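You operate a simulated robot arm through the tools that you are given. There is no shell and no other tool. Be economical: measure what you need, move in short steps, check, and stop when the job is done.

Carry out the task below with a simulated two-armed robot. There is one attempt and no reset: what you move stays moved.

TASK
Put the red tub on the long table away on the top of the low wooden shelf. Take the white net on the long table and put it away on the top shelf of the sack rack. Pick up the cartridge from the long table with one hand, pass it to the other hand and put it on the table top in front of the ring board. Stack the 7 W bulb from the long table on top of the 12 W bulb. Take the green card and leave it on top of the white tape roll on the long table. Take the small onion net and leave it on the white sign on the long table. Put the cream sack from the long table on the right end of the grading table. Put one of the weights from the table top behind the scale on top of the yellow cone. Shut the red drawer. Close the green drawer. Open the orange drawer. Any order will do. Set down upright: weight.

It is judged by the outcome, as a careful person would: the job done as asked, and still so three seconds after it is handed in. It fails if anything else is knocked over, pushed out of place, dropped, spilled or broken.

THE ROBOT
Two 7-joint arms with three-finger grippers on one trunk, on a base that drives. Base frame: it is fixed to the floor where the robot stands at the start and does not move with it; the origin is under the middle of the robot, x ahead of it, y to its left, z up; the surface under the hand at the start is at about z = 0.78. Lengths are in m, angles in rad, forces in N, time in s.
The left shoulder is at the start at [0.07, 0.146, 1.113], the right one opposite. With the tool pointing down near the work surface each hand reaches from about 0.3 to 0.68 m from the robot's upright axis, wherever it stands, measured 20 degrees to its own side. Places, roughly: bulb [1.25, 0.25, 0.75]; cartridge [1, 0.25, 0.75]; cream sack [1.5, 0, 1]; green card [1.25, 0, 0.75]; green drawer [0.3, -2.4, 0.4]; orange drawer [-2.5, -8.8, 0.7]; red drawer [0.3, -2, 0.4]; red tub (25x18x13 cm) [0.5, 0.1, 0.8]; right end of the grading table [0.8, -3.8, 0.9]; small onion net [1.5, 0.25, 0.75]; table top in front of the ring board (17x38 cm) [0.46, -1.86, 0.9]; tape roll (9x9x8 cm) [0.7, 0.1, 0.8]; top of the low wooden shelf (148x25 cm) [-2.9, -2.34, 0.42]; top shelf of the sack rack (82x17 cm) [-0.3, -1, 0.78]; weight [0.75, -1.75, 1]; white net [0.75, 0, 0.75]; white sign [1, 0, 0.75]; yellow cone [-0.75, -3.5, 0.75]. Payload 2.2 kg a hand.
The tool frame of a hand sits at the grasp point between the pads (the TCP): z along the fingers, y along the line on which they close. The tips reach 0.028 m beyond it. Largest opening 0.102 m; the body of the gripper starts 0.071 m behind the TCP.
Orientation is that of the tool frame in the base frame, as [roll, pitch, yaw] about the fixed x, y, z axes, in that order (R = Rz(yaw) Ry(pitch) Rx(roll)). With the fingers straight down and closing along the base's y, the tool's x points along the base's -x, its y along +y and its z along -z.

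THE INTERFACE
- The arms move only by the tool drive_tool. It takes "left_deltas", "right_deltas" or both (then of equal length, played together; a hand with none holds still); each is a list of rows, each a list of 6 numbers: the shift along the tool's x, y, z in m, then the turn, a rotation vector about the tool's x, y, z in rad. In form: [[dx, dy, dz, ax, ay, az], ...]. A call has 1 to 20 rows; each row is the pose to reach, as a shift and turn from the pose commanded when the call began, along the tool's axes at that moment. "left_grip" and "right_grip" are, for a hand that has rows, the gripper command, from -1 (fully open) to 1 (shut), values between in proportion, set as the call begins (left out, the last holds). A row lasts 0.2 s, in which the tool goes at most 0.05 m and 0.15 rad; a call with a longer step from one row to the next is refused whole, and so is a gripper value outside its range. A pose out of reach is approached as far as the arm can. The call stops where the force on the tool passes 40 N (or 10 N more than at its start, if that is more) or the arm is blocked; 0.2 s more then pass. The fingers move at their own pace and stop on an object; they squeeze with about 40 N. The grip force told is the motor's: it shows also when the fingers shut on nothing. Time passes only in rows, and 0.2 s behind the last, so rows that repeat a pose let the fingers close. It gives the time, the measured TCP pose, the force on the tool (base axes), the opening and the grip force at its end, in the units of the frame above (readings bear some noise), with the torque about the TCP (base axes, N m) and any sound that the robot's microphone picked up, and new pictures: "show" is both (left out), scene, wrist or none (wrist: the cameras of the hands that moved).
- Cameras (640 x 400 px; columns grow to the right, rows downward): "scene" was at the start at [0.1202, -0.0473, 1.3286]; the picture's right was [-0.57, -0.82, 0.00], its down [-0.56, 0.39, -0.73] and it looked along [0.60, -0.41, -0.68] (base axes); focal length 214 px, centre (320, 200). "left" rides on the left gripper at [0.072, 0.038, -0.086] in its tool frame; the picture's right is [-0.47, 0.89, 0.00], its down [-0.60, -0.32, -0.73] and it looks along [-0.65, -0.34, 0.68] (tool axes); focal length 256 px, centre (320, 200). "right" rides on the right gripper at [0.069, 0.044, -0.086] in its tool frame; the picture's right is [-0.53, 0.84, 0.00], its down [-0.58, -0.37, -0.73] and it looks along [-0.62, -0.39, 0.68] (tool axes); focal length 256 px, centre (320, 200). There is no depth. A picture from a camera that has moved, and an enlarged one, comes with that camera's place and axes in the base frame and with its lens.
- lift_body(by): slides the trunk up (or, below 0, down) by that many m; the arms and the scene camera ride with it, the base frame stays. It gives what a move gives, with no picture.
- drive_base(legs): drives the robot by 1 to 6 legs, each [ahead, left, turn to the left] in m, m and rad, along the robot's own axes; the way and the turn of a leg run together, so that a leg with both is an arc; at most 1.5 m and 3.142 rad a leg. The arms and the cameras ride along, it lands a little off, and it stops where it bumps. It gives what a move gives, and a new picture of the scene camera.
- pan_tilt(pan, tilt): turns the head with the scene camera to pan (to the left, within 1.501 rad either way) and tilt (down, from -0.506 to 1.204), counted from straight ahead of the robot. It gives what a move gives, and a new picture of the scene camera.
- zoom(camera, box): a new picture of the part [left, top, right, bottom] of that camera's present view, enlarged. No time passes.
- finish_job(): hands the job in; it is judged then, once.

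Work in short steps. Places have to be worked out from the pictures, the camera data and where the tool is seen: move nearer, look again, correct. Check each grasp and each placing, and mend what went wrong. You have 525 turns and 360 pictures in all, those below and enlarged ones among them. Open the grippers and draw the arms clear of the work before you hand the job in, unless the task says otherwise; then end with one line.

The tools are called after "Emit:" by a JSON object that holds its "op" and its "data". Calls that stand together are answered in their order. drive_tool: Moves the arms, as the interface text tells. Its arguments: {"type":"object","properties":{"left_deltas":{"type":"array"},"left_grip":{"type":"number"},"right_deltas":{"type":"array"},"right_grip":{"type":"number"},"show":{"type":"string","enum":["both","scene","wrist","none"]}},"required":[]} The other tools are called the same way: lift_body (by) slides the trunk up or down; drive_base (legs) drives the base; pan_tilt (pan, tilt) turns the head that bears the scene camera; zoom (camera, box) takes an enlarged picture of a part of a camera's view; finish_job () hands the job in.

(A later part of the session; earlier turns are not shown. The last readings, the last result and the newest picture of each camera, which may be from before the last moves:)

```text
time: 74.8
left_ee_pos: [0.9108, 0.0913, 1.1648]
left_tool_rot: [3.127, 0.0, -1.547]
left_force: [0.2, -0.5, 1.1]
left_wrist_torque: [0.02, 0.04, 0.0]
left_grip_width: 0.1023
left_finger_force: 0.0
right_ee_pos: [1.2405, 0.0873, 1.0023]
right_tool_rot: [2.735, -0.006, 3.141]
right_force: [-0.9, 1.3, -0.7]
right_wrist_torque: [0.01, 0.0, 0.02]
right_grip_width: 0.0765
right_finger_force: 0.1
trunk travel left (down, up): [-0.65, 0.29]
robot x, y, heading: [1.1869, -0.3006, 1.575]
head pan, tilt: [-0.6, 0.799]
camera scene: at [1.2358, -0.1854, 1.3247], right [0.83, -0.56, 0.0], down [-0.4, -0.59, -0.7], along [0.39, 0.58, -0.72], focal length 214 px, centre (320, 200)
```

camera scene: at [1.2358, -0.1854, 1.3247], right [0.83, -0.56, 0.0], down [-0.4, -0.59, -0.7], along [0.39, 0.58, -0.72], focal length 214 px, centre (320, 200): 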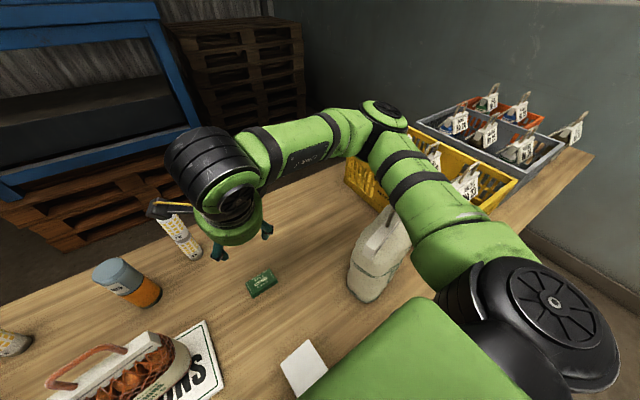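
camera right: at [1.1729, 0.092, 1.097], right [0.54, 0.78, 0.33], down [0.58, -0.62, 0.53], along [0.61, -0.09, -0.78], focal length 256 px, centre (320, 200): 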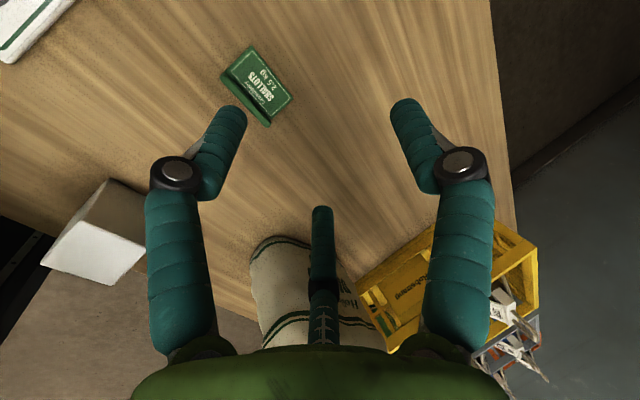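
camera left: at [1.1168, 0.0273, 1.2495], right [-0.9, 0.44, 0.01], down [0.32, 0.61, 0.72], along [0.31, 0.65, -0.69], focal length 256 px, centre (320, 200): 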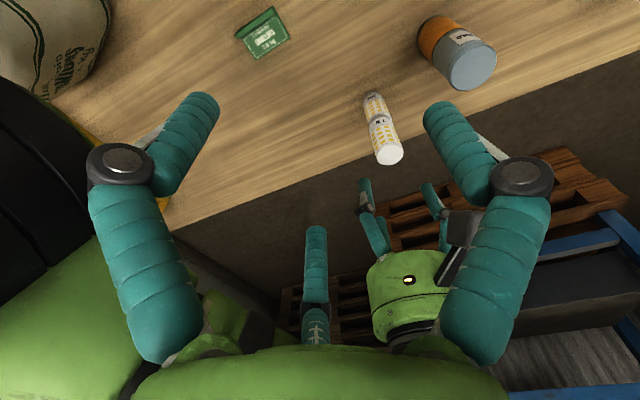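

I turned the wrong way; roll adds with +ax. I straighten the hand, raise it, then back the base off so the arm works extended rather than folded.

Emit:
{"op": "drive_tool", "data": {"right_deltas": [[0, 0, -0.03, 0.12, 0, 0], [0, 0, -0.06, 0.25, 0, 0], [0, 0.03, -0.09, 0.35, 0, 0], [0, 0.04, -0.1, 0.404, 0, 0]], "show": "none"}}

Emit:
{"op": "drive_base", "data": {"legs": [[-0.22, 0, 0], [0, 0.1, 0]]}}

Emit:
{"op": "pan_tilt", "data": {"pan": -0.2, "tilt": 0.8}}

```text
time: 75.8
left_ee_pos: [0.9117, 0.0925, 1.1643]
left_tool_rot: [3.128, 0.0, -1.545]
left_force: [0.1, -0.3, -0.3]
left_wrist_torque: [0.0, 0.01, 0.01]
left_grip_width: 0.1021
left_finger_force: 0.1
right_ee_pos: [1.2433, 0.0843, 1.1105]
right_tool_rot: [-3.14, -0.007, 3.142]
right_force: [0.2, -0.5, -0.1]
right_wrist_torque: [0.0, 0.02, 0.02]
right_grip_width: 0.0765
right_finger_force: 0.1
trunk travel left (down, up): [-0.65, 0.29]
robot x, y, heading: [1.1862, -0.3004, 1.573]
head pan, tilt: [-0.6, 0.799]
```

```text
time: 78.3
left_ee_pos: [0.8125, -0.1287, 1.1645]
left_tool_rot: [3.127, -0.002, -1.546]
left_force: [0.7, 0.3, 0.6]
left_wrist_torque: [0.0, -0.02, -0.04]
left_grip_width: 0.1023
left_finger_force: 0.1
right_ee_pos: [1.1454, -0.1366, 1.1106]
right_tool_rot: [3.141, -0.008, 3.14]
right_force: [-0.6, -0.9, 0.8]
right_wrist_torque: [0.02, -0.01, 0.03]
right_grip_width: 0.0761
right_finger_force: 0.0
trunk travel left (down, up): [-0.65, 0.29]
robot x, y, heading: [1.0874, -0.5237, 1.573]
head pan, tilt: [-0.6, 0.799]
camera scene: at [1.1384, -0.4069, 1.3247], right [0.83, -0.56, 0.0], down [-0.4, -0.59, -0.7], along [0.39, 0.58, -0.72], focal length 214 px, centre (320, 200)
```

scene: 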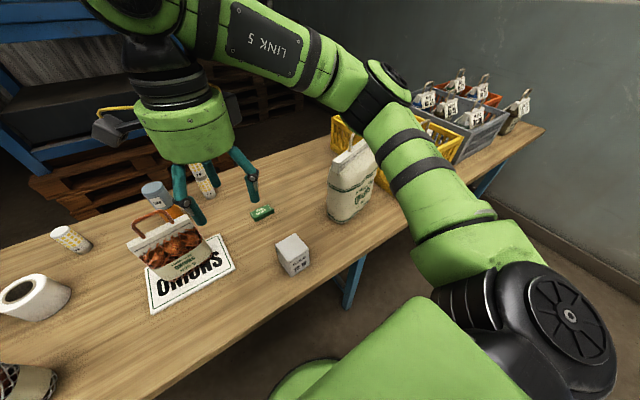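

```text
time: 79.1
left_ee_pos: [0.8117, -0.1287, 1.1657]
left_tool_rot: [3.128, 0.001, -1.547]
left_force: [-0.1, 0.4, -0.1]
left_wrist_torque: [0.02, 0.02, -0.01]
left_grip_width: 0.102
left_finger_force: 0.0
right_ee_pos: [1.1435, -0.1366, 1.111]
right_tool_rot: [3.14, -0.008, 3.141]
right_force: [0.4, -0.3, 0.5]
right_wrist_torque: [-0.02, 0.0, 0.01]
right_grip_width: 0.0764
right_finger_force: 0.0
trunk travel left (down, up): [-0.65, 0.29]
robot x, y, heading: [1.0893, -0.5231, 1.573]
head pan, tilt: [-0.201, 0.799]
camera scene: at [1.1078, -0.394, 1.3247], right [0.98, -0.2, 0.0], down [-0.14, -0.7, -0.7], along [0.14, 0.68, -0.72], focal length 214 px, centre (320, 200)
```

scene: 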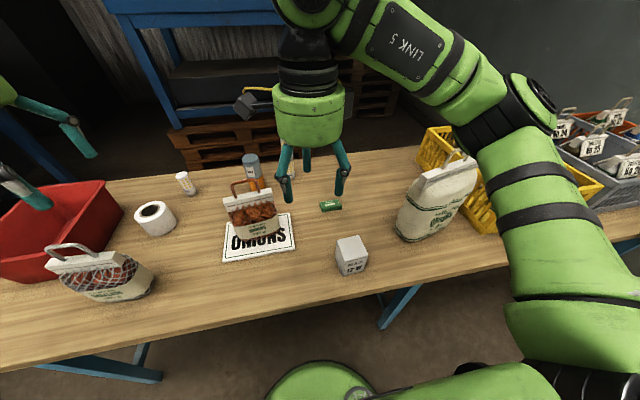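

All still standing. I extend the right hand over the card again from the new base position.

Emit:
{"op": "drive_tool", "data": {"right_deltas": [[-0.02, 0.045, 0, 0, 0, 0], [-0.04, 0.09, 0, 0, 0, 0], [-0.06, 0.135, 0, 0, 0, 0], [-0.08, 0.18, 0, 0, 0, 0], [-0.098, 0.22, 0.01, 0, 0, 0], [-0.098, 0.23, 0.05, 0, 0, 0], [-0.098, 0.23, 0.1, 0, 0, 0], [-0.098, 0.23, 0.15, 0, 0, 0]], "show": "both"}}

```text
time: 80.9
left_ee_pos: [0.8118, -0.1283, 1.1642]
left_tool_rot: [3.127, 0.0, -1.544]
left_force: [0.1, 0.4, -0.3]
left_wrist_torque: [0.0, 0.0, 0.0]
left_grip_width: 0.1019
left_finger_force: 0.1
right_ee_pos: [1.2408, 0.094, 0.9598]
right_tool_rot: [3.139, -0.006, -3.14]
right_force: [0.0, 0.8, 0.6]
right_wrist_torque: [-0.02, 0.0, 0.02]
right_grip_width: 0.0764
right_finger_force: 0.2
trunk travel left (down, up): [-0.65, 0.29]
robot x, y, heading: [1.0889, -0.5232, 1.574]
head pan, tilt: [-0.201, 0.799]
camera scene: at [1.1076, -0.393, 1.3247], right [0.98, -0.2, 0.0], down [-0.14, -0.7, -0.7], along [0.14, 0.68, -0.72], focal length 214 px, centre (320, 200)
camera right: at [1.1723, 0.1372, 1.0459], right [0.53, 0.84, 0.0], down [0.58, -0.37, 0.73], along [0.61, -0.39, -0.69], focal length 256 px, centre (320, 200)
```

scene: 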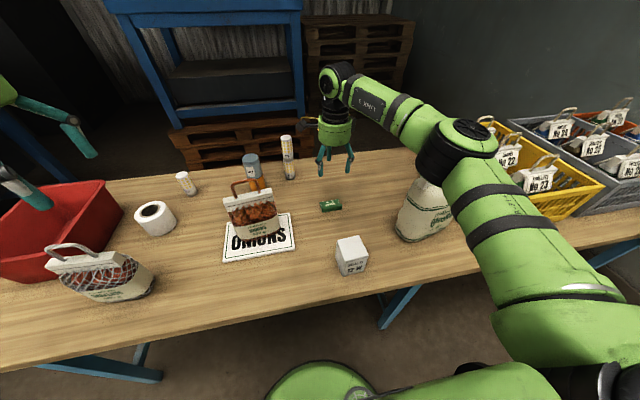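
right: 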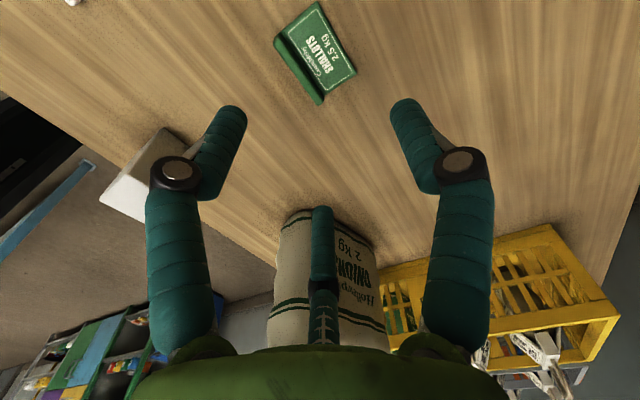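

The elbow is right over the sack; I raise the trunk 0.15 m so the elbow stays higher, then lower the hand partway.

Emit:
{"op": "lift_body", "data": {"by": 0.15}}

Emit:
{"op": "drive_tool", "data": {"right_deltas": [[0, 0, 0.05, 0, 0, 0], [0, 0, 0.1, 0, 0, 0], [0, 0, 0.15, 0, 0, 0], [0, 0, 0.19, 0, 0, 0]], "show": "both"}}

```text
time: 82.7
left_ee_pos: [0.8128, -0.1285, 1.3144]
left_tool_rot: [3.127, -0.002, -1.547]
left_force: [0.0, 0.1, -0.1]
left_wrist_torque: [0.0, 0.0, -0.06]
left_grip_width: 0.102
left_finger_force: 0.1
right_ee_pos: [1.2396, 0.0939, 1.1104]
right_tool_rot: [3.14, -0.006, 3.141]
right_force: [-0.7, 0.8, 0.4]
right_wrist_torque: [-0.02, -0.02, 0.01]
right_grip_width: 0.0766
right_finger_force: 0.2
trunk travel left (down, up): [-0.8, 0.14]
robot x, y, heading: [1.0902, -0.5235, 1.573]
head pan, tilt: [-0.201, 0.799]
```

```text
time: 83.7
left_ee_pos: [0.8124, -0.1282, 1.3143]
left_tool_rot: [3.128, -0.002, -1.546]
left_force: [-0.3, 0.2, -0.6]
left_wrist_torque: [0.0, 0.01, 0.01]
left_grip_width: 0.1018
left_finger_force: 0.0
right_ee_pos: [1.2384, 0.0933, 0.9193]
right_tool_rot: [3.14, -0.004, 3.14]
right_force: [1.5, -0.6, 0.1]
right_wrist_torque: [-0.01, 0.0, -0.01]
right_grip_width: 0.0766
right_finger_force: 0.0
trunk travel left (down, up): [-0.8, 0.14]
robot x, y, heading: [1.0888, -0.5234, 1.57]
head pan, tilt: [-0.201, 0.799]
camera scene: at [1.1075, -0.3931, 1.4747], right [0.98, -0.2, 0.0], down [-0.14, -0.7, -0.7], along [0.14, 0.68, -0.72], focal length 214 px, centre (320, 200)
camera right: at [1.1708, 0.137, 1.0054], right [0.53, 0.85, 0.0], down [0.58, -0.37, 0.73], along [0.61, -0.39, -0.69], focal length 256 px, centre (320, 200)
```

scene: 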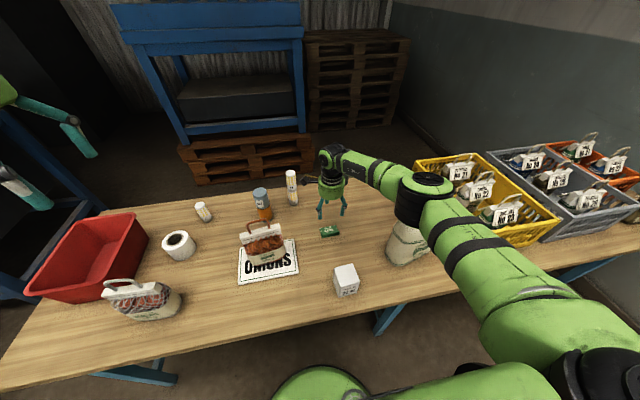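
right: 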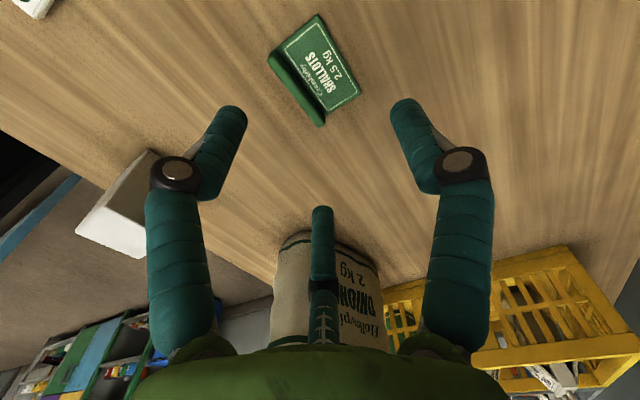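

Good clearance now. I lower the rest of the way to the card.

Emit:
{"op": "drive_tool", "data": {"right_deltas": [[-0.002, 0.001, 0.045, 0, 0, 0], [-0.002, 0.001, 0.08, 0, 0, 0], [-0.002, 0.001, 0.098, 0, 0, 0], [-0.002, 0.001, 0.106, 0, 0, 0]], "show": "both"}}

```text
time: 84.7
left_ee_pos: [0.8114, -0.1284, 1.315]
left_tool_rot: [3.128, -0.001, -1.547]
left_force: [0.5, 0.3, -0.1]
left_wrist_torque: [-0.03, 0.0, 0.0]
left_grip_width: 0.1019
left_finger_force: 0.0
right_ee_pos: [1.2414, 0.0816, 0.8183]
right_tool_rot: [3.139, -0.005, -3.141]
right_force: [0.0, 0.9, -0.1]
right_wrist_torque: [-0.02, -0.01, -0.01]
right_grip_width: 0.0766
right_finger_force: 0.1
right hand out of reach, approached as far as the arm can: row 2, 3, 4
trunk travel left (down, up): [-0.8, 0.14]
robot x, y, heading: [1.0874, -0.5234, 1.574]
head pan, tilt: [-0.201, 0.799]
camera scene: at [1.1067, -0.3937, 1.4747], right [0.98, -0.2, 0.0], down [-0.14, -0.7, -0.7], along [0.14, 0.68, -0.72], focal length 214 px, centre (320, 200)
camera right: at [1.1735, 0.1239, 0.905], right [0.53, 0.85, 0.0], down [0.58, -0.37, 0.73], along [0.61, -0.39, -0.69], focal length 256 px, centre (320, 200)
```

scene: 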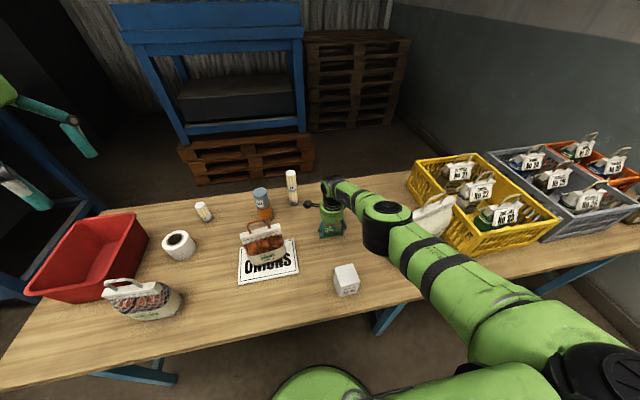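
right: 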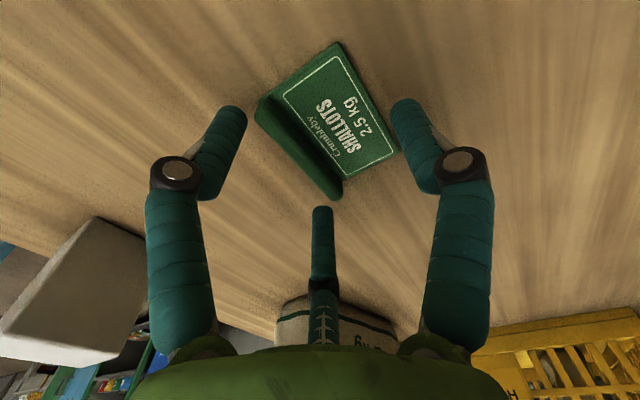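

13 mm short of reach. I raise 4 cm, drive 4 cm closer, then come down again.

Emit:
{"op": "drive_tool", "data": {"right_deltas": [[0, 0, -0.04, 0, 0, 0], [0, 0, -0.05, 0, 0, 0]], "show": "none"}}

Emit:
{"op": "drive_base", "data": {"legs": [[0.05, 0, 0]]}}

```text
time: 85.3
left_ee_pos: [0.8112, -0.1288, 1.314]
left_tool_rot: [3.129, -0.001, -1.547]
left_force: [0.2, -0.6, -0.3]
left_wrist_torque: [0.01, -0.02, 0.01]
left_grip_width: 0.1018
left_finger_force: 0.0
right_ee_pos: [1.2421, 0.0799, 0.8698]
right_tool_rot: [3.14, -0.005, 3.141]
right_force: [-0.8, 0.2, 0.1]
right_wrist_torque: [-0.01, -0.01, 0.01]
right_grip_width: 0.0764
right_finger_force: 0.0
trunk travel left (down, up): [-0.8, 0.14]
robot x, y, heading: [1.0891, -0.5254, 1.577]
head pan, tilt: [-0.201, 0.799]
```

```text
time: 86.2
left_ee_pos: [0.8131, -0.0878, 1.3186]
left_tool_rot: [3.126, 0.008, -1.547]
left_force: [0.4, -0.8, -0.4]
left_wrist_torque: [0.11, 0.0, 0.0]
left_grip_width: 0.1022
left_finger_force: 0.1
right_ee_pos: [1.2426, 0.1239, 0.8724]
right_tool_rot: [3.133, -0.006, -3.141]
right_force: [-1.1, -0.5, 0.1]
right_wrist_torque: [0.07, 0.01, 0.01]
right_grip_width: 0.0765
right_finger_force: 0.0
trunk travel left (down, up): [-0.8, 0.14]
robot x, y, heading: [1.0919, -0.4724, 1.576]
head pan, tilt: [-0.201, 0.799]
camera scene: at [1.1078, -0.354, 1.4756], right [0.98, -0.2, 0.0], down [-0.14, -0.7, -0.7], along [0.14, 0.69, -0.71], focal length 214 px, centre (320, 200)
```

scene: 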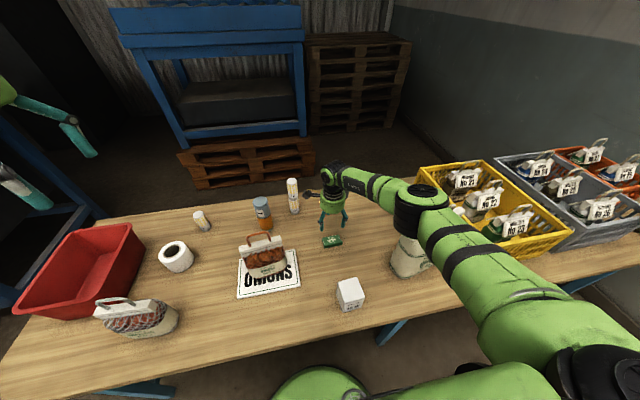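

Emit:
{"op": "drive_tool", "data": {"right_deltas": [[0, -0.035, 0.0, 0, 0, 0], [0, -0.035, 0.03, 0, 0, 0], [0, -0.035, 0.05, 0, 0, 0], [0, -0.035, 0.058, 0, 0, 0]], "show": "wrist"}}

```text
time: 87.2
left_ee_pos: [0.8106, -0.0849, 1.3183]
left_tool_rot: [3.129, 0.006, -1.546]
left_force: [0.5, -0.3, 0.6]
left_wrist_torque: [0.05, 0.03, -0.01]
left_grip_width: 0.102
left_finger_force: 0.0
right_ee_pos: [1.24, 0.094, 0.8151]
right_tool_rot: [3.13, -0.008, -3.141]
right_force: [1.0, 0.1, 19.9]
right_wrist_torque: [-0.49, -0.16, -0.01]
right_grip_width: 0.0899
right_finger_force: 8.9
trunk travel left (down, up): [-0.8, 0.14]
robot x, y, heading: [1.0911, -0.4749, 1.576]
head pan, tilt: [-0.201, 0.799]
camera right: at [1.1725, 0.1361, 0.9013], right [0.53, 0.84, 0.0], down [0.58, -0.37, 0.72], along [0.61, -0.38, -0.69], focal length 256 px, centre (320, 200)
```

right: 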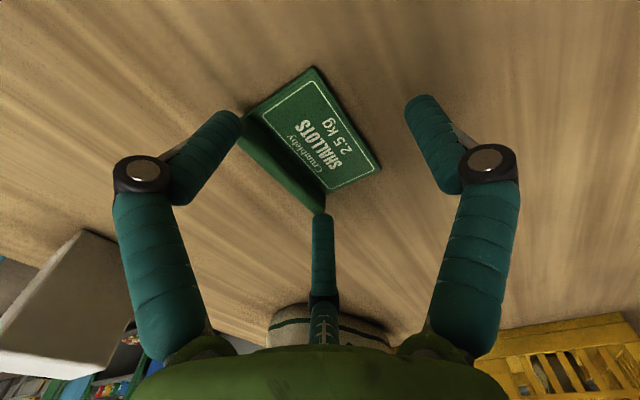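

The −y finger pair met the lip's corners. I raise, open fully, shift 9 mm toward the lip so the three fingers close around it evenly, and lower again.

Emit:
{"op": "drive_tool", "data": {"right_deltas": [[0, 0, -0.02, 0, 0, 0], [0, -0.009, -0.02, 0, 0, 0], [0, -0.009, -0.02, 0, 0, 0], [0, -0.009, -0.005, 0, 0, 0], [0, -0.009, 0.0, 0, 0, 0], [0, -0.009, 0.003, 0, 0, 0]], "right_grip": -1, "show": "wrist"}}

```text
time: 88.6
left_ee_pos: [0.8124, -0.0798, 1.3155]
left_tool_rot: [3.128, 0.002, -1.547]
left_force: [0.9, 0.2, 0.8]
left_wrist_torque: [-0.04, 0.01, -0.01]
left_grip_width: 0.102
left_finger_force: 0.0
right_ee_pos: [1.2416, 0.0859, 0.808]
right_tool_rot: [3.138, -0.008, -3.142]
right_force: [0.2, -0.4, -0.2]
right_wrist_torque: [-0.05, -0.01, -0.03]
right_grip_width: 0.102
right_finger_force: 0.0
trunk travel left (down, up): [-0.8, 0.14]
robot x, y, heading: [1.0918, -0.4764, 1.572]
head pan, tilt: [-0.201, 0.799]
camera right: at [1.1734, 0.1286, 0.894], right [0.53, 0.84, 0.0], down [0.58, -0.37, 0.73], along [0.61, -0.39, -0.69], focal length 256 px, centre (320, 200)
```

right: 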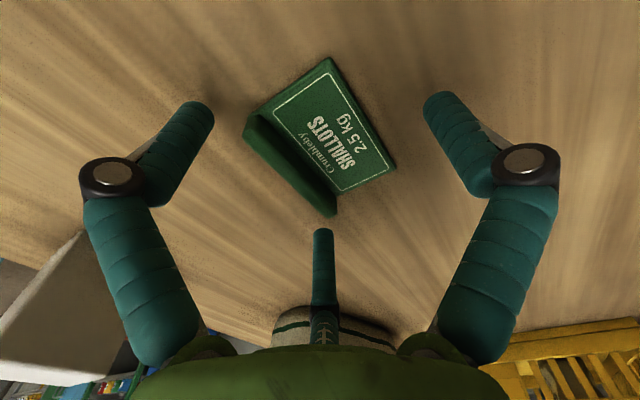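

Free of contact at z 0.808. I close.

Emit:
{"op": "drive_tool", "data": {"right_deltas": [[0, 0, 0, 0, 0, 0], [0, 0, 0, 0, 0, 0], [0, 0, 0, 0, 0, 0], [0, 0, 0, 0, 0, 0]], "right_grip": 1, "show": "wrist"}}

```text
time: 89.6
left_ee_pos: [0.8111, -0.0822, 1.3168]
left_tool_rot: [3.13, 0.003, -1.546]
left_force: [0.6, 0.4, -1.0]
left_wrist_torque: [0.02, 0.0, 0.01]
left_grip_width: 0.1022
left_finger_force: 0.0
right_ee_pos: [1.2399, 0.0842, 0.81]
right_tool_rot: [3.136, -0.006, -3.139]
right_force: [-1.4, -0.4, 13.8]
right_wrist_torque: [0.08, 0.13, 0.02]
right_grip_width: 0.0124
right_finger_force: 39.2
trunk travel left (down, up): [-0.8, 0.14]
robot x, y, heading: [1.0872, -0.4726, 1.576]
head pan, tilt: [-0.201, 0.799]
camera right: at [1.1724, 0.1274, 0.8964], right [0.53, 0.85, 0.0], down [0.58, -0.37, 0.73], along [0.61, -0.39, -0.69], focal length 256 px, centre (320, 200)
```

right: 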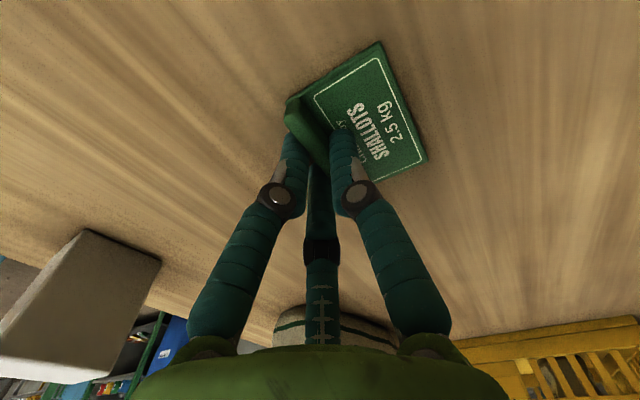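

It gripped the lip (12 mm). I lift.

Emit:
{"op": "drive_tool", "data": {"right_deltas": [[0, 0, -0.03, 0, 0, 0], [0, 0, -0.07, 0, 0, 0], [0, 0, -0.11, 0, 0, 0], [0, 0, -0.15, 0, 0, 0], [0, 0, -0.2, 0, 0, 0]], "show": "both"}}

```text
time: 90.8
left_ee_pos: [0.8114, -0.0816, 1.3154]
left_tool_rot: [3.129, 0.003, -1.547]
left_force: [0.1, -0.3, -0.7]
left_wrist_torque: [0.0, 0.0, -0.03]
left_grip_width: 0.1021
left_finger_force: 0.0
right_ee_pos: [1.2418, 0.0838, 1.0095]
right_tool_rot: [3.14, -0.005, 3.14]
right_force: [0.2, -0.3, -0.3]
right_wrist_torque: [0.04, 0.01, -0.01]
right_grip_width: 0.0119
right_finger_force: 38.7
trunk travel left (down, up): [-0.8, 0.14]
robot x, y, heading: [1.0916, -0.4719, 1.572]
head pan, tilt: [-0.201, 0.799]
camera scene: at [1.1069, -0.3468, 1.4748], right [0.98, -0.2, 0.0], down [-0.14, -0.7, -0.7], along [0.14, 0.68, -0.72], focal length 214 px, centre (320, 200)
camera right: at [1.1739, 0.1263, 1.095], right [0.53, 0.85, 0.0], down [0.58, -0.37, 0.73], along [0.61, -0.39, -0.69], focal length 256 px, centre (320, 200)
```

scene: 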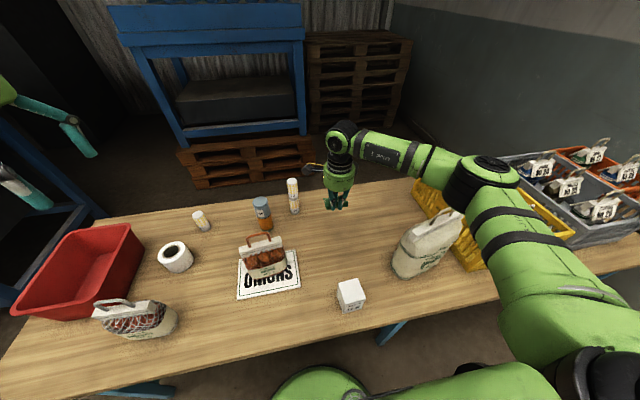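
right: 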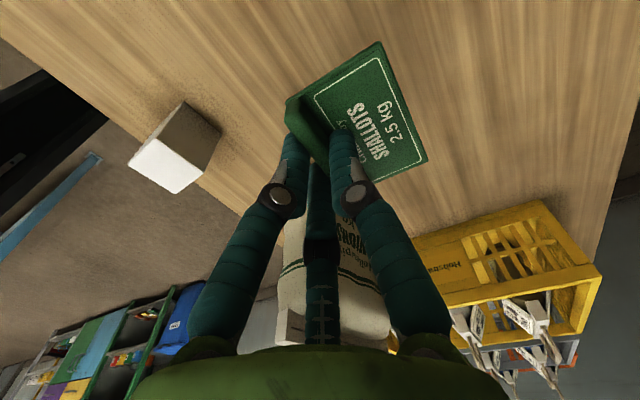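

The card is held level by its lip. I raise it, then drive left so the tape roll comes within reach.

Emit:
{"op": "drive_tool", "data": {"right_deltas": [[0, 0, -0.05, 0, 0, 0], [0, 0, -0.1, 0, 0, 0]], "show": "none"}}

Emit:
{"op": "drive_base", "data": {"legs": [[0, 0.48, 0]]}}

Emit:
{"op": "pan_tilt", "data": {"pan": 0, "tilt": 0.9}}

```text
time: 91.4
left_ee_pos: [0.8112, -0.0829, 1.3143]
left_tool_rot: [3.131, 0.002, -1.547]
left_force: [-0.4, -0.2, 0.7]
left_wrist_torque: [0.03, -0.04, 0.02]
left_grip_width: 0.1021
left_finger_force: 0.1
right_ee_pos: [1.2418, 0.0809, 1.1086]
right_tool_rot: [3.137, -0.005, 3.14]
right_force: [0.2, -0.3, -0.5]
right_wrist_torque: [0.05, -0.02, 0.0]
right_grip_width: 0.0116
right_finger_force: 38.1
trunk travel left (down, up): [-0.8, 0.14]
robot x, y, heading: [1.0896, -0.4751, 1.578]
head pan, tilt: [-0.201, 0.799]
```

```text
time: 94.3
left_ee_pos: [0.3314, -0.0821, 1.3152]
left_tool_rot: [3.125, 0.001, -1.544]
left_force: [-0.5, -0.4, 0.3]
left_wrist_torque: [-0.03, 0.02, 0.0]
left_grip_width: 0.1019
left_finger_force: 0.1
right_ee_pos: [0.7619, 0.0806, 1.1061]
right_tool_rot: [3.139, -0.008, -3.139]
right_force: [-0.1, -1.1, 0.4]
right_wrist_torque: [0.01, 0.02, 0.01]
right_grip_width: 0.0117
right_finger_force: 38.6
trunk travel left (down, up): [-0.8, 0.14]
robot x, y, heading: [0.6091, -0.4787, 1.58]
head pan, tilt: [-0.201, 0.799]
camera scene: at [0.628, -0.3475, 1.4747], right [0.98, -0.19, 0.0], down [-0.14, -0.7, -0.7], along [0.13, 0.68, -0.72], focal length 214 px, centre (320, 200)
```

scene: 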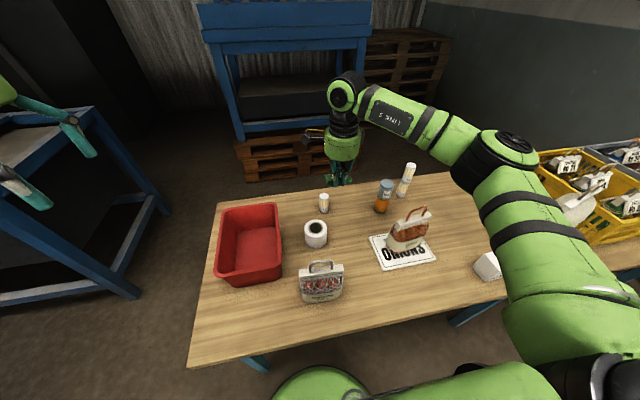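

```text
time: 95.0
left_ee_pos: [0.3297, -0.083, 1.3172]
left_tool_rot: [3.128, 0.002, -1.542]
left_force: [0.6, -0.5, 0.3]
left_wrist_torque: [0.03, -0.04, 0.04]
left_grip_width: 0.102
left_finger_force: 0.1
right_ee_pos: [0.7612, 0.082, 1.1078]
right_tool_rot: [3.14, -0.005, -3.139]
right_force: [-0.3, 0.4, -0.2]
right_wrist_torque: [0.0, 0.01, 0.01]
right_grip_width: 0.0112
right_finger_force: 38.6
trunk travel left (down, up): [-0.8, 0.14]
robot x, y, heading: [0.6087, -0.4764, 1.583]
head pan, tilt: [0.0, 0.901]
camera scene: at [0.6098, -0.3512, 1.4668], right [1.0, 0.01, 0.0], down [0.0, -0.78, -0.62], along [0.0, 0.62, -0.78], focal length 214 px, centre (320, 200)
```

scene: 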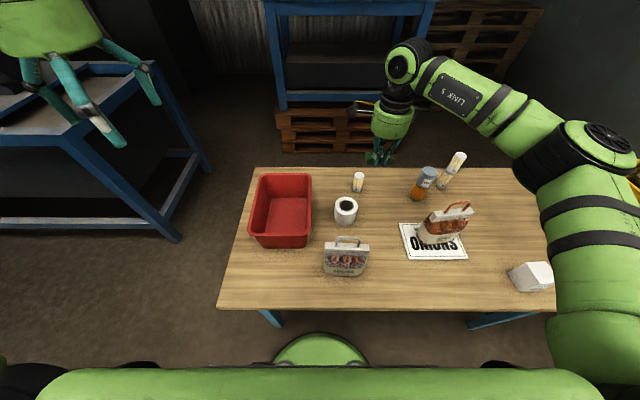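

Emit:
{"op": "zoom", "data": {"camera": "scene", "box": [300, 120, 440, 240]}}

Emit:
{"op": "zoom", "data": {"camera": "right", "box": [0, 0, 640, 400]}}

```text
3.33 times, centred on (370, 180) of scene
camera zoom: at [0.6098, -0.3512, 1.4668], right [1.0, 0.01, 0.0], down [0.0, -0.78, -0.62], along [0.0, 0.62, -0.78], focal length 715 px, centre (153, 267)
```

zoom: 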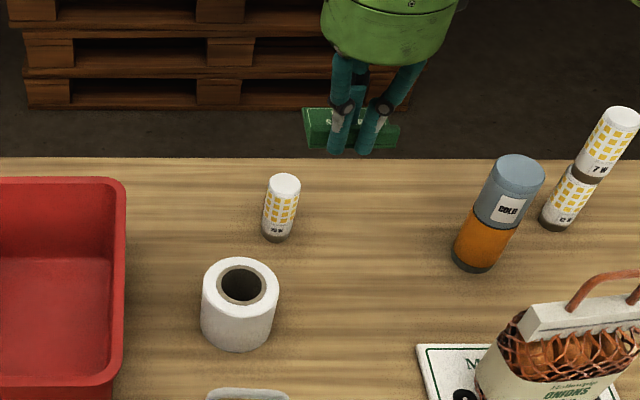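

```text
1.00 times, centred on (320, 200) of right (not enlarged: the box is as wide or as high as the picture)
camera zoom: at [0.6927, 0.124, 1.1934], right [0.53, 0.85, 0.0], down [0.58, -0.36, 0.73], along [0.61, -0.39, -0.69], focal length 256 px, centre (320, 200)
```

zoom: 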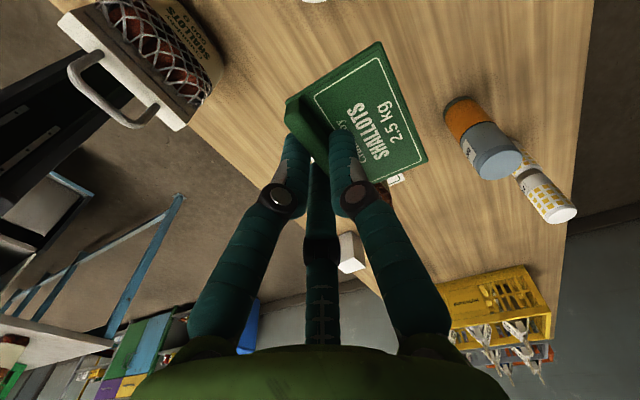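

Card centre is ~2.2 cm beyond the TCP in y; tape top centre ≈ (0.7035, 0.112, ~0.855). I move over it and descend to just above.

Emit:
{"op": "drive_tool", "data": {"right_deltas": [[0.03, 0.004, 0, 0, 0, 0], [0.0587, 0.008, 0.01, 0, 0, 0], [0.0587, 0.008, 0.055, 0, 0, 0], [0.0587, 0.008, 0.1, 0, 0, 0], [0.0587, 0.008, 0.145, 0, 0, 0], [0.0587, 0.008, 0.19, 0, 0, 0]], "show": "both"}}

Emit:
{"op": "zoom", "data": {"camera": "scene", "box": [290, 140, 410, 250]}}

```text
time: 96.4
left_ee_pos: [0.3313, -0.0825, 1.3156]
left_tool_rot: [3.129, 0.003, -1.545]
left_force: [-0.4, 0.3, 0.8]
left_wrist_torque: [0.01, 0.05, 0.0]
left_grip_width: 0.1024
left_finger_force: 0.0
right_ee_pos: [0.6998, 0.0896, 0.9162]
right_tool_rot: [3.14, -0.009, -3.14]
right_force: [1.0, 0.2, 0.2]
right_wrist_torque: [0.02, 0.05, -0.01]
right_grip_width: 0.0113
right_finger_force: 38.0
trunk travel left (down, up): [-0.8, 0.14]
robot x, y, heading: [0.609, -0.4759, 1.577]
head pan, tilt: [0.0, 0.901]
camera scene: at [0.6106, -0.3502, 1.4668], right [1.0, 0.01, 0.0], down [0.0, -0.78, -0.62], along [0.0, 0.62, -0.78], focal length 214 px, centre (320, 200)
camera right: at [0.6328, 0.1328, 1.0023], right [0.53, 0.85, 0.0], down [0.58, -0.36, 0.73], along [0.61, -0.39, -0.69], focal length 256 px, centre (320, 200)
```

scene: 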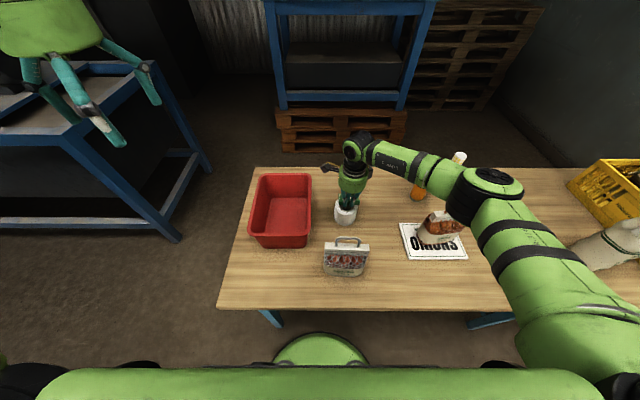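
right: 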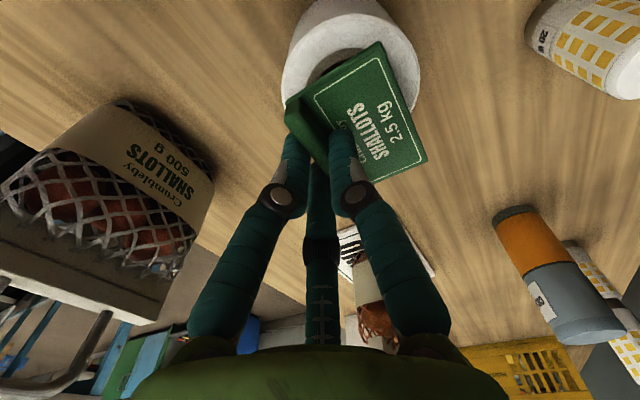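

```text
3.64 times, centred on (350, 195) of scene
camera zoom: at [0.6106, -0.3502, 1.4668], right [1.0, 0.01, 0.0], down [0.0, -0.78, -0.62], along [0.0, 0.62, -0.78], focal length 780 px, centre (211, 218)
```

zoom: 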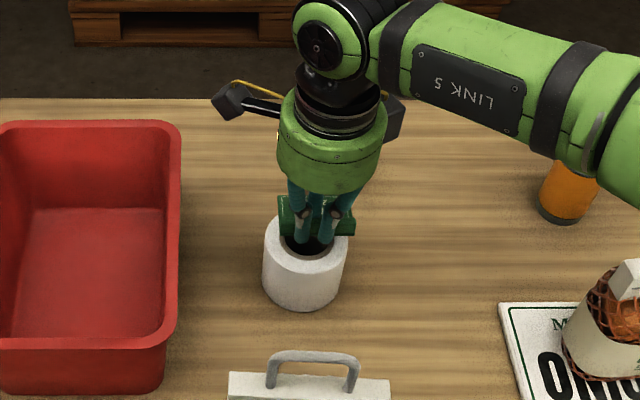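

Card and roll line up within a few mm. I lower to contact.

Emit:
{"op": "drive_tool", "data": {"right_deltas": [[0, 0, 0.015, 0, 0, 0], [0, 0, 0.022, 0, 0, 0], [0, 0, 0.026, 0, 0, 0]], "show": "wrist"}}

```text
time: 97.2
left_ee_pos: [0.3302, -0.0842, 1.3151]
left_tool_rot: [3.128, 0.001, -1.546]
left_force: [0.8, -0.2, 0.2]
left_wrist_torque: [-0.01, 0.02, 0.01]
left_grip_width: 0.1019
left_finger_force: 0.1
right_ee_pos: [0.7009, 0.0891, 0.8923]
right_tool_rot: [3.139, -0.006, -3.14]
right_force: [0.6, 0.4, -0.1]
right_wrist_torque: [-0.02, 0.0, -0.01]
right_grip_width: 0.0114
right_finger_force: 38.3
trunk travel left (down, up): [-0.8, 0.14]
robot x, y, heading: [0.609, -0.4782, 1.58]
head pan, tilt: [0.0, 0.901]
camera right: at [0.6329, 0.1322, 0.9776], right [0.53, 0.85, 0.0], down [0.58, -0.36, 0.73], along [0.61, -0.39, -0.69], focal length 256 px, centre (320, 200)
```

right: 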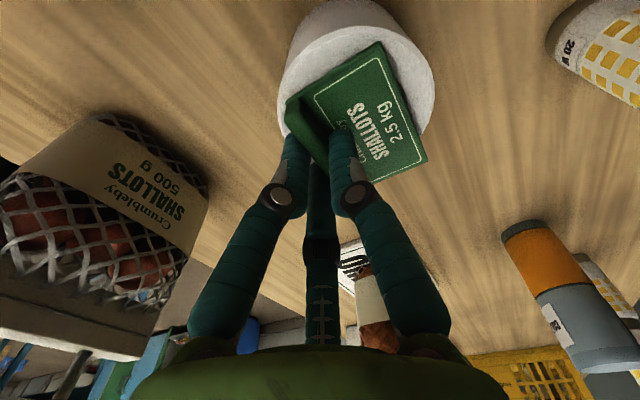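

Card is centred over the ring. I lower further to contact.

Emit:
{"op": "drive_tool", "data": {"right_deltas": [[0, 0, 0.004, 0, 0, 0], [0, 0, 0.007, 0, 0, 0], [0, 0, 0.009, 0, 0, 0]], "show": "none"}}

```text
time: 98.0
left_ee_pos: [0.33, -0.086, 1.317]
left_tool_rot: [3.126, 0.003, -1.544]
left_force: [0.7, -0.4, -0.3]
left_wrist_torque: [-0.04, 0.01, 0.0]
left_grip_width: 0.1022
left_finger_force: 0.1
right_ee_pos: [0.6999, 0.0905, 0.885]
right_tool_rot: [3.137, -0.007, -3.139]
right_force: [0.9, 0.4, 11.2]
right_wrist_torque: [0.07, -0.08, 0.04]
right_grip_width: 0.0115
right_finger_force: 38.1
trunk travel left (down, up): [-0.8, 0.14]
robot x, y, heading: [0.6103, -0.4789, 1.578]
head pan, tilt: [0.0, 0.901]
```

Contact at 11 N. I release with a modest opening and rise.

Emit:
{"op": "drive_tool", "data": {"right_deltas": [[0, 0, -0.001, 0, 0, 0], [0, 0, -0.002, 0, 0, 0], [0, 0, -0.003, 0, 0, 0], [0, 0, -0.03, 0, 0, 0], [0, 0, -0.07, 0, 0, 0], [0, 0, -0.11, 0, 0, 0], [0, 0, -0.15, 0, 0, 0]], "right_grip": 0.2, "show": "wrist"}}

Emit:
{"op": "zoom", "data": {"camera": "scene", "box": [290, 140, 410, 250]}}

```text
time: 99.6
left_ee_pos: [0.3298, -0.0844, 1.3164]
left_tool_rot: [3.127, 0.002, -1.542]
left_force: [0.6, -0.2, -0.5]
left_wrist_torque: [0.03, 0.02, -0.01]
left_grip_width: 0.1018
left_finger_force: 0.1
right_ee_pos: [0.7014, 0.0888, 1.0332]
right_tool_rot: [3.14, -0.005, -3.14]
right_force: [0.3, -0.5, 0.5]
right_wrist_torque: [-0.03, 0.0, 0.0]
right_grip_width: 0.0409
right_finger_force: 0.1
trunk travel left (down, up): [-0.8, 0.14]
robot x, y, heading: [0.6083, -0.4762, 1.581]
head pan, tilt: [0.0, 0.901]
camera right: at [0.6336, 0.1316, 1.119], right [0.53, 0.85, 0.0], down [0.58, -0.36, 0.73], along [0.61, -0.39, -0.69], focal length 256 px, centre (320, 200)
```

right: 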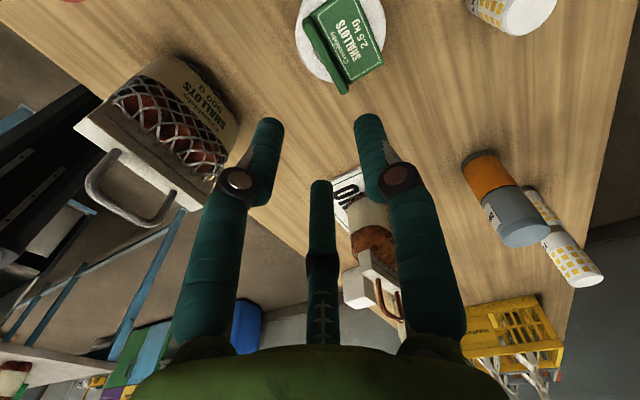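

```text
3.64 times, centred on (350, 195) of scene
camera zoom: at [0.6099, -0.3519, 1.4668], right [1.0, 0.01, 0.0], down [0.01, -0.78, -0.62], along [0.0, 0.62, -0.78], focal length 780 px, centre (211, 218)
```

zoom: 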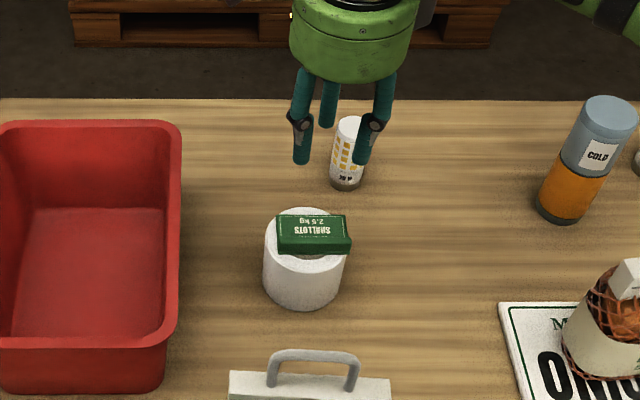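

The card rests on the tape roll. Next the cartridge: I raise the hand, drive to x≈0.85, and lower the trunk back.

Emit:
{"op": "drive_tool", "data": {"right_deltas": [[0, 0, -0.05, 0, 0, 0], [0, 0, -0.1, 0, 0, 0], [0, 0, -0.15, 0, 0, 0], [0, 0, -0.2, 0, 0, 0]], "show": "none"}}

Emit:
{"op": "drive_base", "data": {"legs": [[0.06, -0.24, 0]]}}

Emit:
{"op": "lift_body", "data": {"by": -0.15}}

Emit:
{"op": "drive_tool", "data": {"right_deltas": [[0, 0, 0, 0, 0, 0]], "show": "both"}}

```text
time: 100.6
left_ee_pos: [0.3292, -0.0847, 1.3158]
left_tool_rot: [3.128, 0.001, -1.544]
left_force: [-0.4, 0.2, 0.1]
left_wrist_torque: [0.0, 0.0, -0.03]
left_grip_width: 0.1017
left_finger_force: 0.0
right_ee_pos: [0.6994, 0.0876, 1.2329]
right_tool_rot: [3.141, -0.006, -3.139]
right_force: [-1.2, -0.7, -0.6]
right_wrist_torque: [0.03, -0.02, -0.03]
right_grip_width: 0.0408
right_finger_force: 0.0
trunk travel left (down, up): [-0.8, 0.14]
robot x, y, heading: [0.6078, -0.4773, 1.577]
head pan, tilt: [0.0, 0.901]
```

```text
time: 102.4
left_ee_pos: [0.5685, -0.0229, 1.3152]
left_tool_rot: [3.131, 0.003, -1.541]
left_force: [-0.1, 0.4, 0.4]
left_wrist_torque: [0.01, -0.02, 0.03]
left_grip_width: 0.1019
left_finger_force: 0.1
right_ee_pos: [0.9395, 0.1505, 1.2325]
right_tool_rot: [-3.141, -0.004, -3.137]
right_force: [-0.7, 0.4, 0.1]
right_wrist_torque: [-0.03, -0.05, -0.01]
right_grip_width: 0.0409
right_finger_force: 0.0
trunk travel left (down, up): [-0.8, 0.14]
robot x, y, heading: [0.8485, -0.4152, 1.577]
head pan, tilt: [0.0, 0.901]
camera scene: at [0.8484, -0.2906, 1.4669], right [1.0, 0.01, 0.0], down [0.01, -0.78, -0.62], along [0.0, 0.62, -0.78], focal length 214 px, centre (320, 200)
```

scene: 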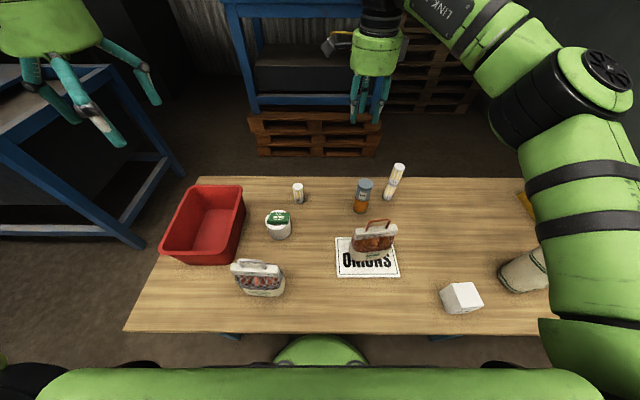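

```text
time: 104.2
left_ee_pos: [0.5711, -0.0218, 1.1646]
left_tool_rot: [3.127, 0.0, -1.543]
left_force: [1.4, -0.3, 0.1]
left_wrist_torque: [0.01, 0.02, 0.01]
left_grip_width: 0.102
left_finger_force: 0.2
right_ee_pos: [0.9433, 0.1501, 1.0817]
right_tool_rot: [3.14, -0.005, -3.137]
right_force: [0.7, 0.2, 0.6]
right_wrist_torque: [0.0, 0.02, 0.01]
right_grip_width: 0.0412
right_finger_force: 0.1
trunk travel left (down, up): [-0.65, 0.29]
robot x, y, heading: [0.8512, -0.4134, 1.578]
head pan, tilt: [0.0, 0.901]
```

```text
time: 104.6
left_ee_pos: [0.5705, -0.0221, 1.1655]
left_tool_rot: [3.129, 0.0, -1.543]
left_force: [-0.1, 0.5, 0.3]
left_wrist_torque: [-0.02, 0.03, -0.01]
left_grip_width: 0.1018
left_finger_force: 0.1
right_ee_pos: [0.9423, 0.1495, 1.0817]
right_tool_rot: [3.139, -0.004, -3.138]
right_force: [-0.5, -0.2, 0.2]
right_wrist_torque: [0.0, -0.01, 0.01]
right_grip_width: 0.0408
right_finger_force: 0.1
trunk travel left (down, up): [-0.65, 0.29]
robot x, y, heading: [0.8522, -0.417, 1.582]
head pan, tilt: [0.0, 0.901]
camera scene: at [0.8511, -0.2897, 1.3168], right [1.0, 0.01, 0.0], down [0.01, -0.78, -0.62], along [0.0, 0.62, -0.78], focal length 214 px, centre (320, 200)
camera right: at [0.8742, 0.1927, 1.1678], right [0.53, 0.85, 0.0], down [0.58, -0.36, 0.73], along [0.62, -0.39, -0.69], focal length 256 px, centre (320, 200)
```

scene: 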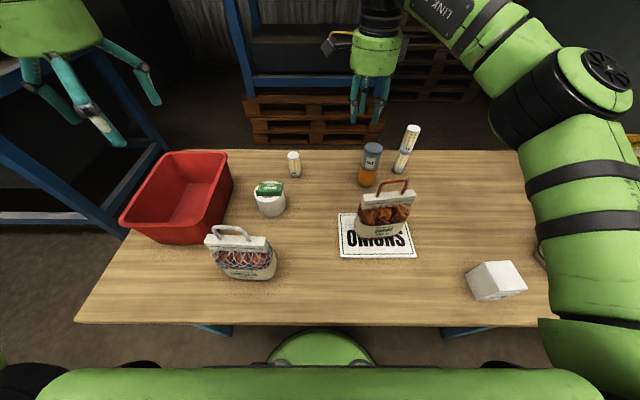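
right: 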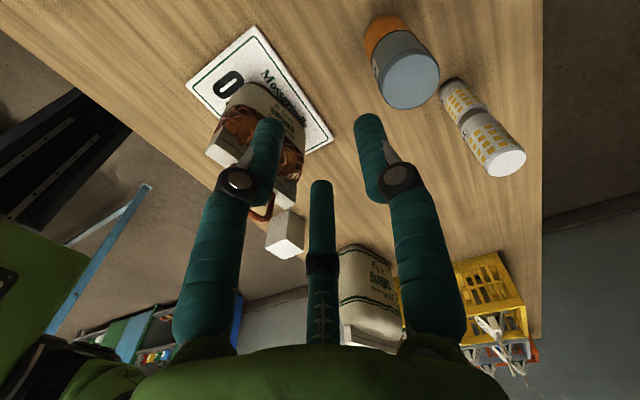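

Cartridge axis ≈ (0.999, 0.209), top ≈ 0.93. I move over it, finger gap facing the bulb stack, and descend around its top.

Emit:
{"op": "drive_tool", "data": {"right_deltas": [[-0.03, 0.03, 0, 0, 0, 0], [-0.057, 0.0595, 0, 0, 0, 0], [-0.057, 0.0595, 0.04, 0, 0, 0], [-0.057, 0.0595, 0.08, 0, 0, 0]], "right_grip": -0.45, "show": "both"}}

```text
time: 105.6
left_ee_pos: [0.5724, -0.0209, 1.1655]
left_tool_rot: [3.126, 0.002, -1.543]
left_force: [0.3, 0.6, -0.2]
left_wrist_torque: [-0.03, 0.0, 0.01]
left_grip_width: 0.1018
left_finger_force: 0.1
right_ee_pos: [0.9977, 0.209, 0.9996]
right_tool_rot: [3.14, -0.005, -3.138]
right_force: [-1.7, -0.2, 0.0]
right_wrist_torque: [0.02, 0.03, -0.01]
right_grip_width: 0.0738
right_finger_force: 0.1
right hand out of reach, approached as far as the arm can: row 2
trunk travel left (down, up): [-0.65, 0.29]
robot x, y, heading: [0.8504, -0.4131, 1.58]
head pan, tilt: [0.0, 0.901]
camera scene: at [0.8521, -0.2888, 1.3167], right [1.0, 0.01, 0.0], down [0.0, -0.78, -0.62], along [0.0, 0.62, -0.78], focal length 214 px, centre (320, 200)
camera right: at [0.9312, 0.2522, 1.0863], right [0.53, 0.85, 0.0], down [0.58, -0.36, 0.73], along [0.62, -0.39, -0.69], focal length 256 px, centre (320, 200)
```

scene: 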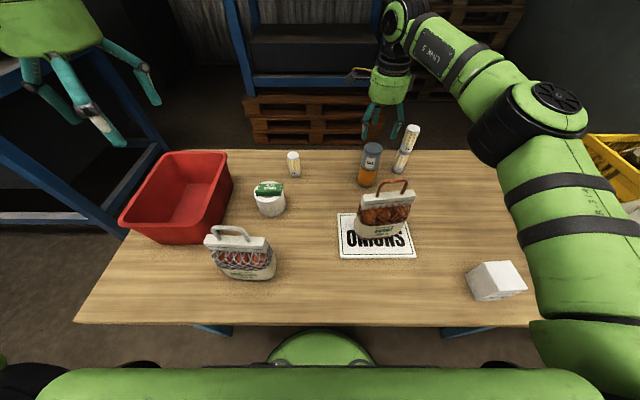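
right: 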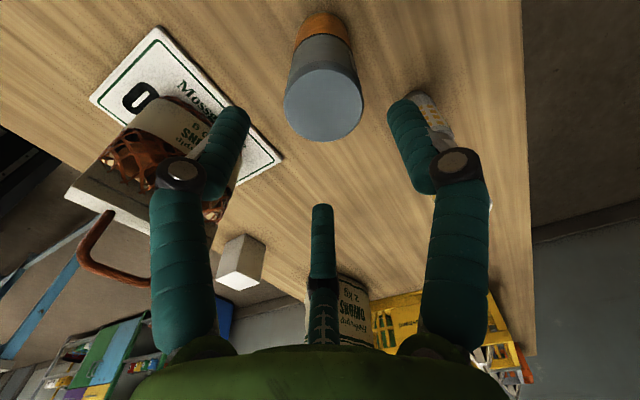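

Centred. I descend to z≈0.916 and close.

Emit:
{"op": "drive_tool", "data": {"right_deltas": [[0, 0.003, 0.03, 0, 0, 0], [0, 0.003, 0.06, 0, 0, 0], [0, 0.003, 0.083, 0, 0, 0]], "show": "wrist"}}

Emit:
{"op": "drive_tool", "data": {"right_deltas": [[0, 0, 0, 0, 0, 0], [0, 0, 0, 0, 0, 0], [0, 0, 0, 0, 0, 0], [0, 0, 0, 0, 0, 0]], "right_grip": 1, "show": "wrist"}}

```text
time: 106.4
left_ee_pos: [0.5724, -0.0216, 1.1664]
left_tool_rot: [3.128, 0.001, -1.542]
left_force: [0.5, -0.9, 0.5]
left_wrist_torque: [-0.01, 0.0, -0.02]
left_grip_width: 0.102
left_finger_force: 0.0
right_ee_pos: [0.9964, 0.2126, 0.9178]
right_tool_rot: [3.14, -0.004, -3.138]
right_force: [-0.8, -0.1, -0.8]
right_wrist_torque: [-0.02, 0.02, -0.01]
right_grip_width: 0.0738
right_finger_force: 0.1
trunk travel left (down, up): [-0.65, 0.29]
robot x, y, heading: [0.8508, -0.4145, 1.581]
head pan, tilt: [0.0, 0.901]
camera right: at [0.9294, 0.2546, 1.0039], right [0.53, 0.85, 0.0], down [0.58, -0.36, 0.73], along [0.62, -0.39, -0.69], focal length 256 px, centre (320, 200)
```

right: 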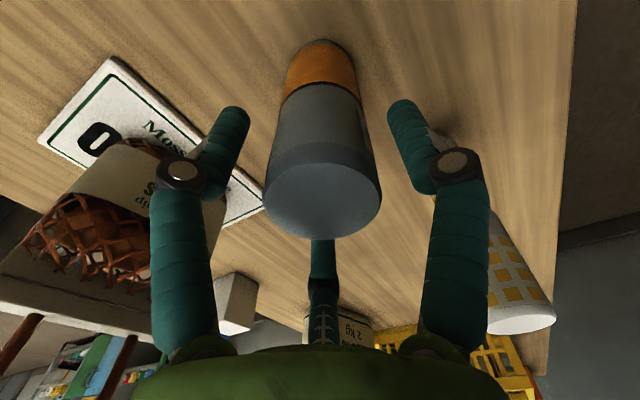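

```text
time: 107.4
left_ee_pos: [0.571, -0.022, 1.1661]
left_tool_rot: [3.127, 0.002, -1.542]
left_force: [-1.0, -0.4, -0.4]
left_wrist_torque: [0.0, 0.01, -0.03]
left_grip_width: 0.1021
left_finger_force: 0.1
right_ee_pos: [0.9989, 0.2109, 0.9206]
right_tool_rot: [3.139, -0.004, -3.137]
right_force: [2.0, 1.1, 3.6]
right_wrist_torque: [0.3, -0.06, -0.07]
right_grip_width: 0.0505
right_finger_force: 39.7
trunk travel left (down, up): [-0.65, 0.29]
robot x, y, heading: [0.8491, -0.4162, 1.581]
head pan, tilt: [0.0, 0.901]
camera right: at [0.9302, 0.2545, 1.0049], right [0.53, 0.85, 0.0], down [0.58, -0.37, 0.73], along [0.62, -0.39, -0.69], focal length 256 px, centre (320, 200)
```

right: 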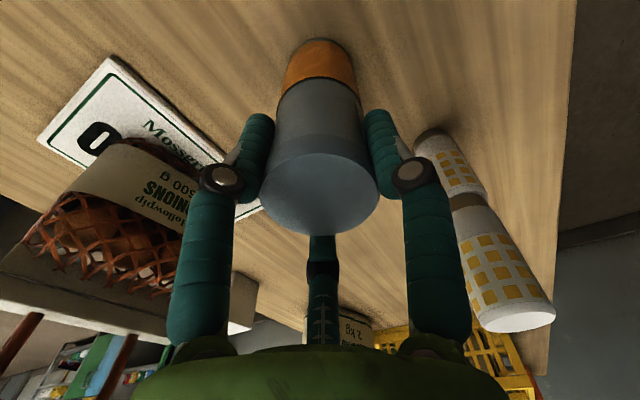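

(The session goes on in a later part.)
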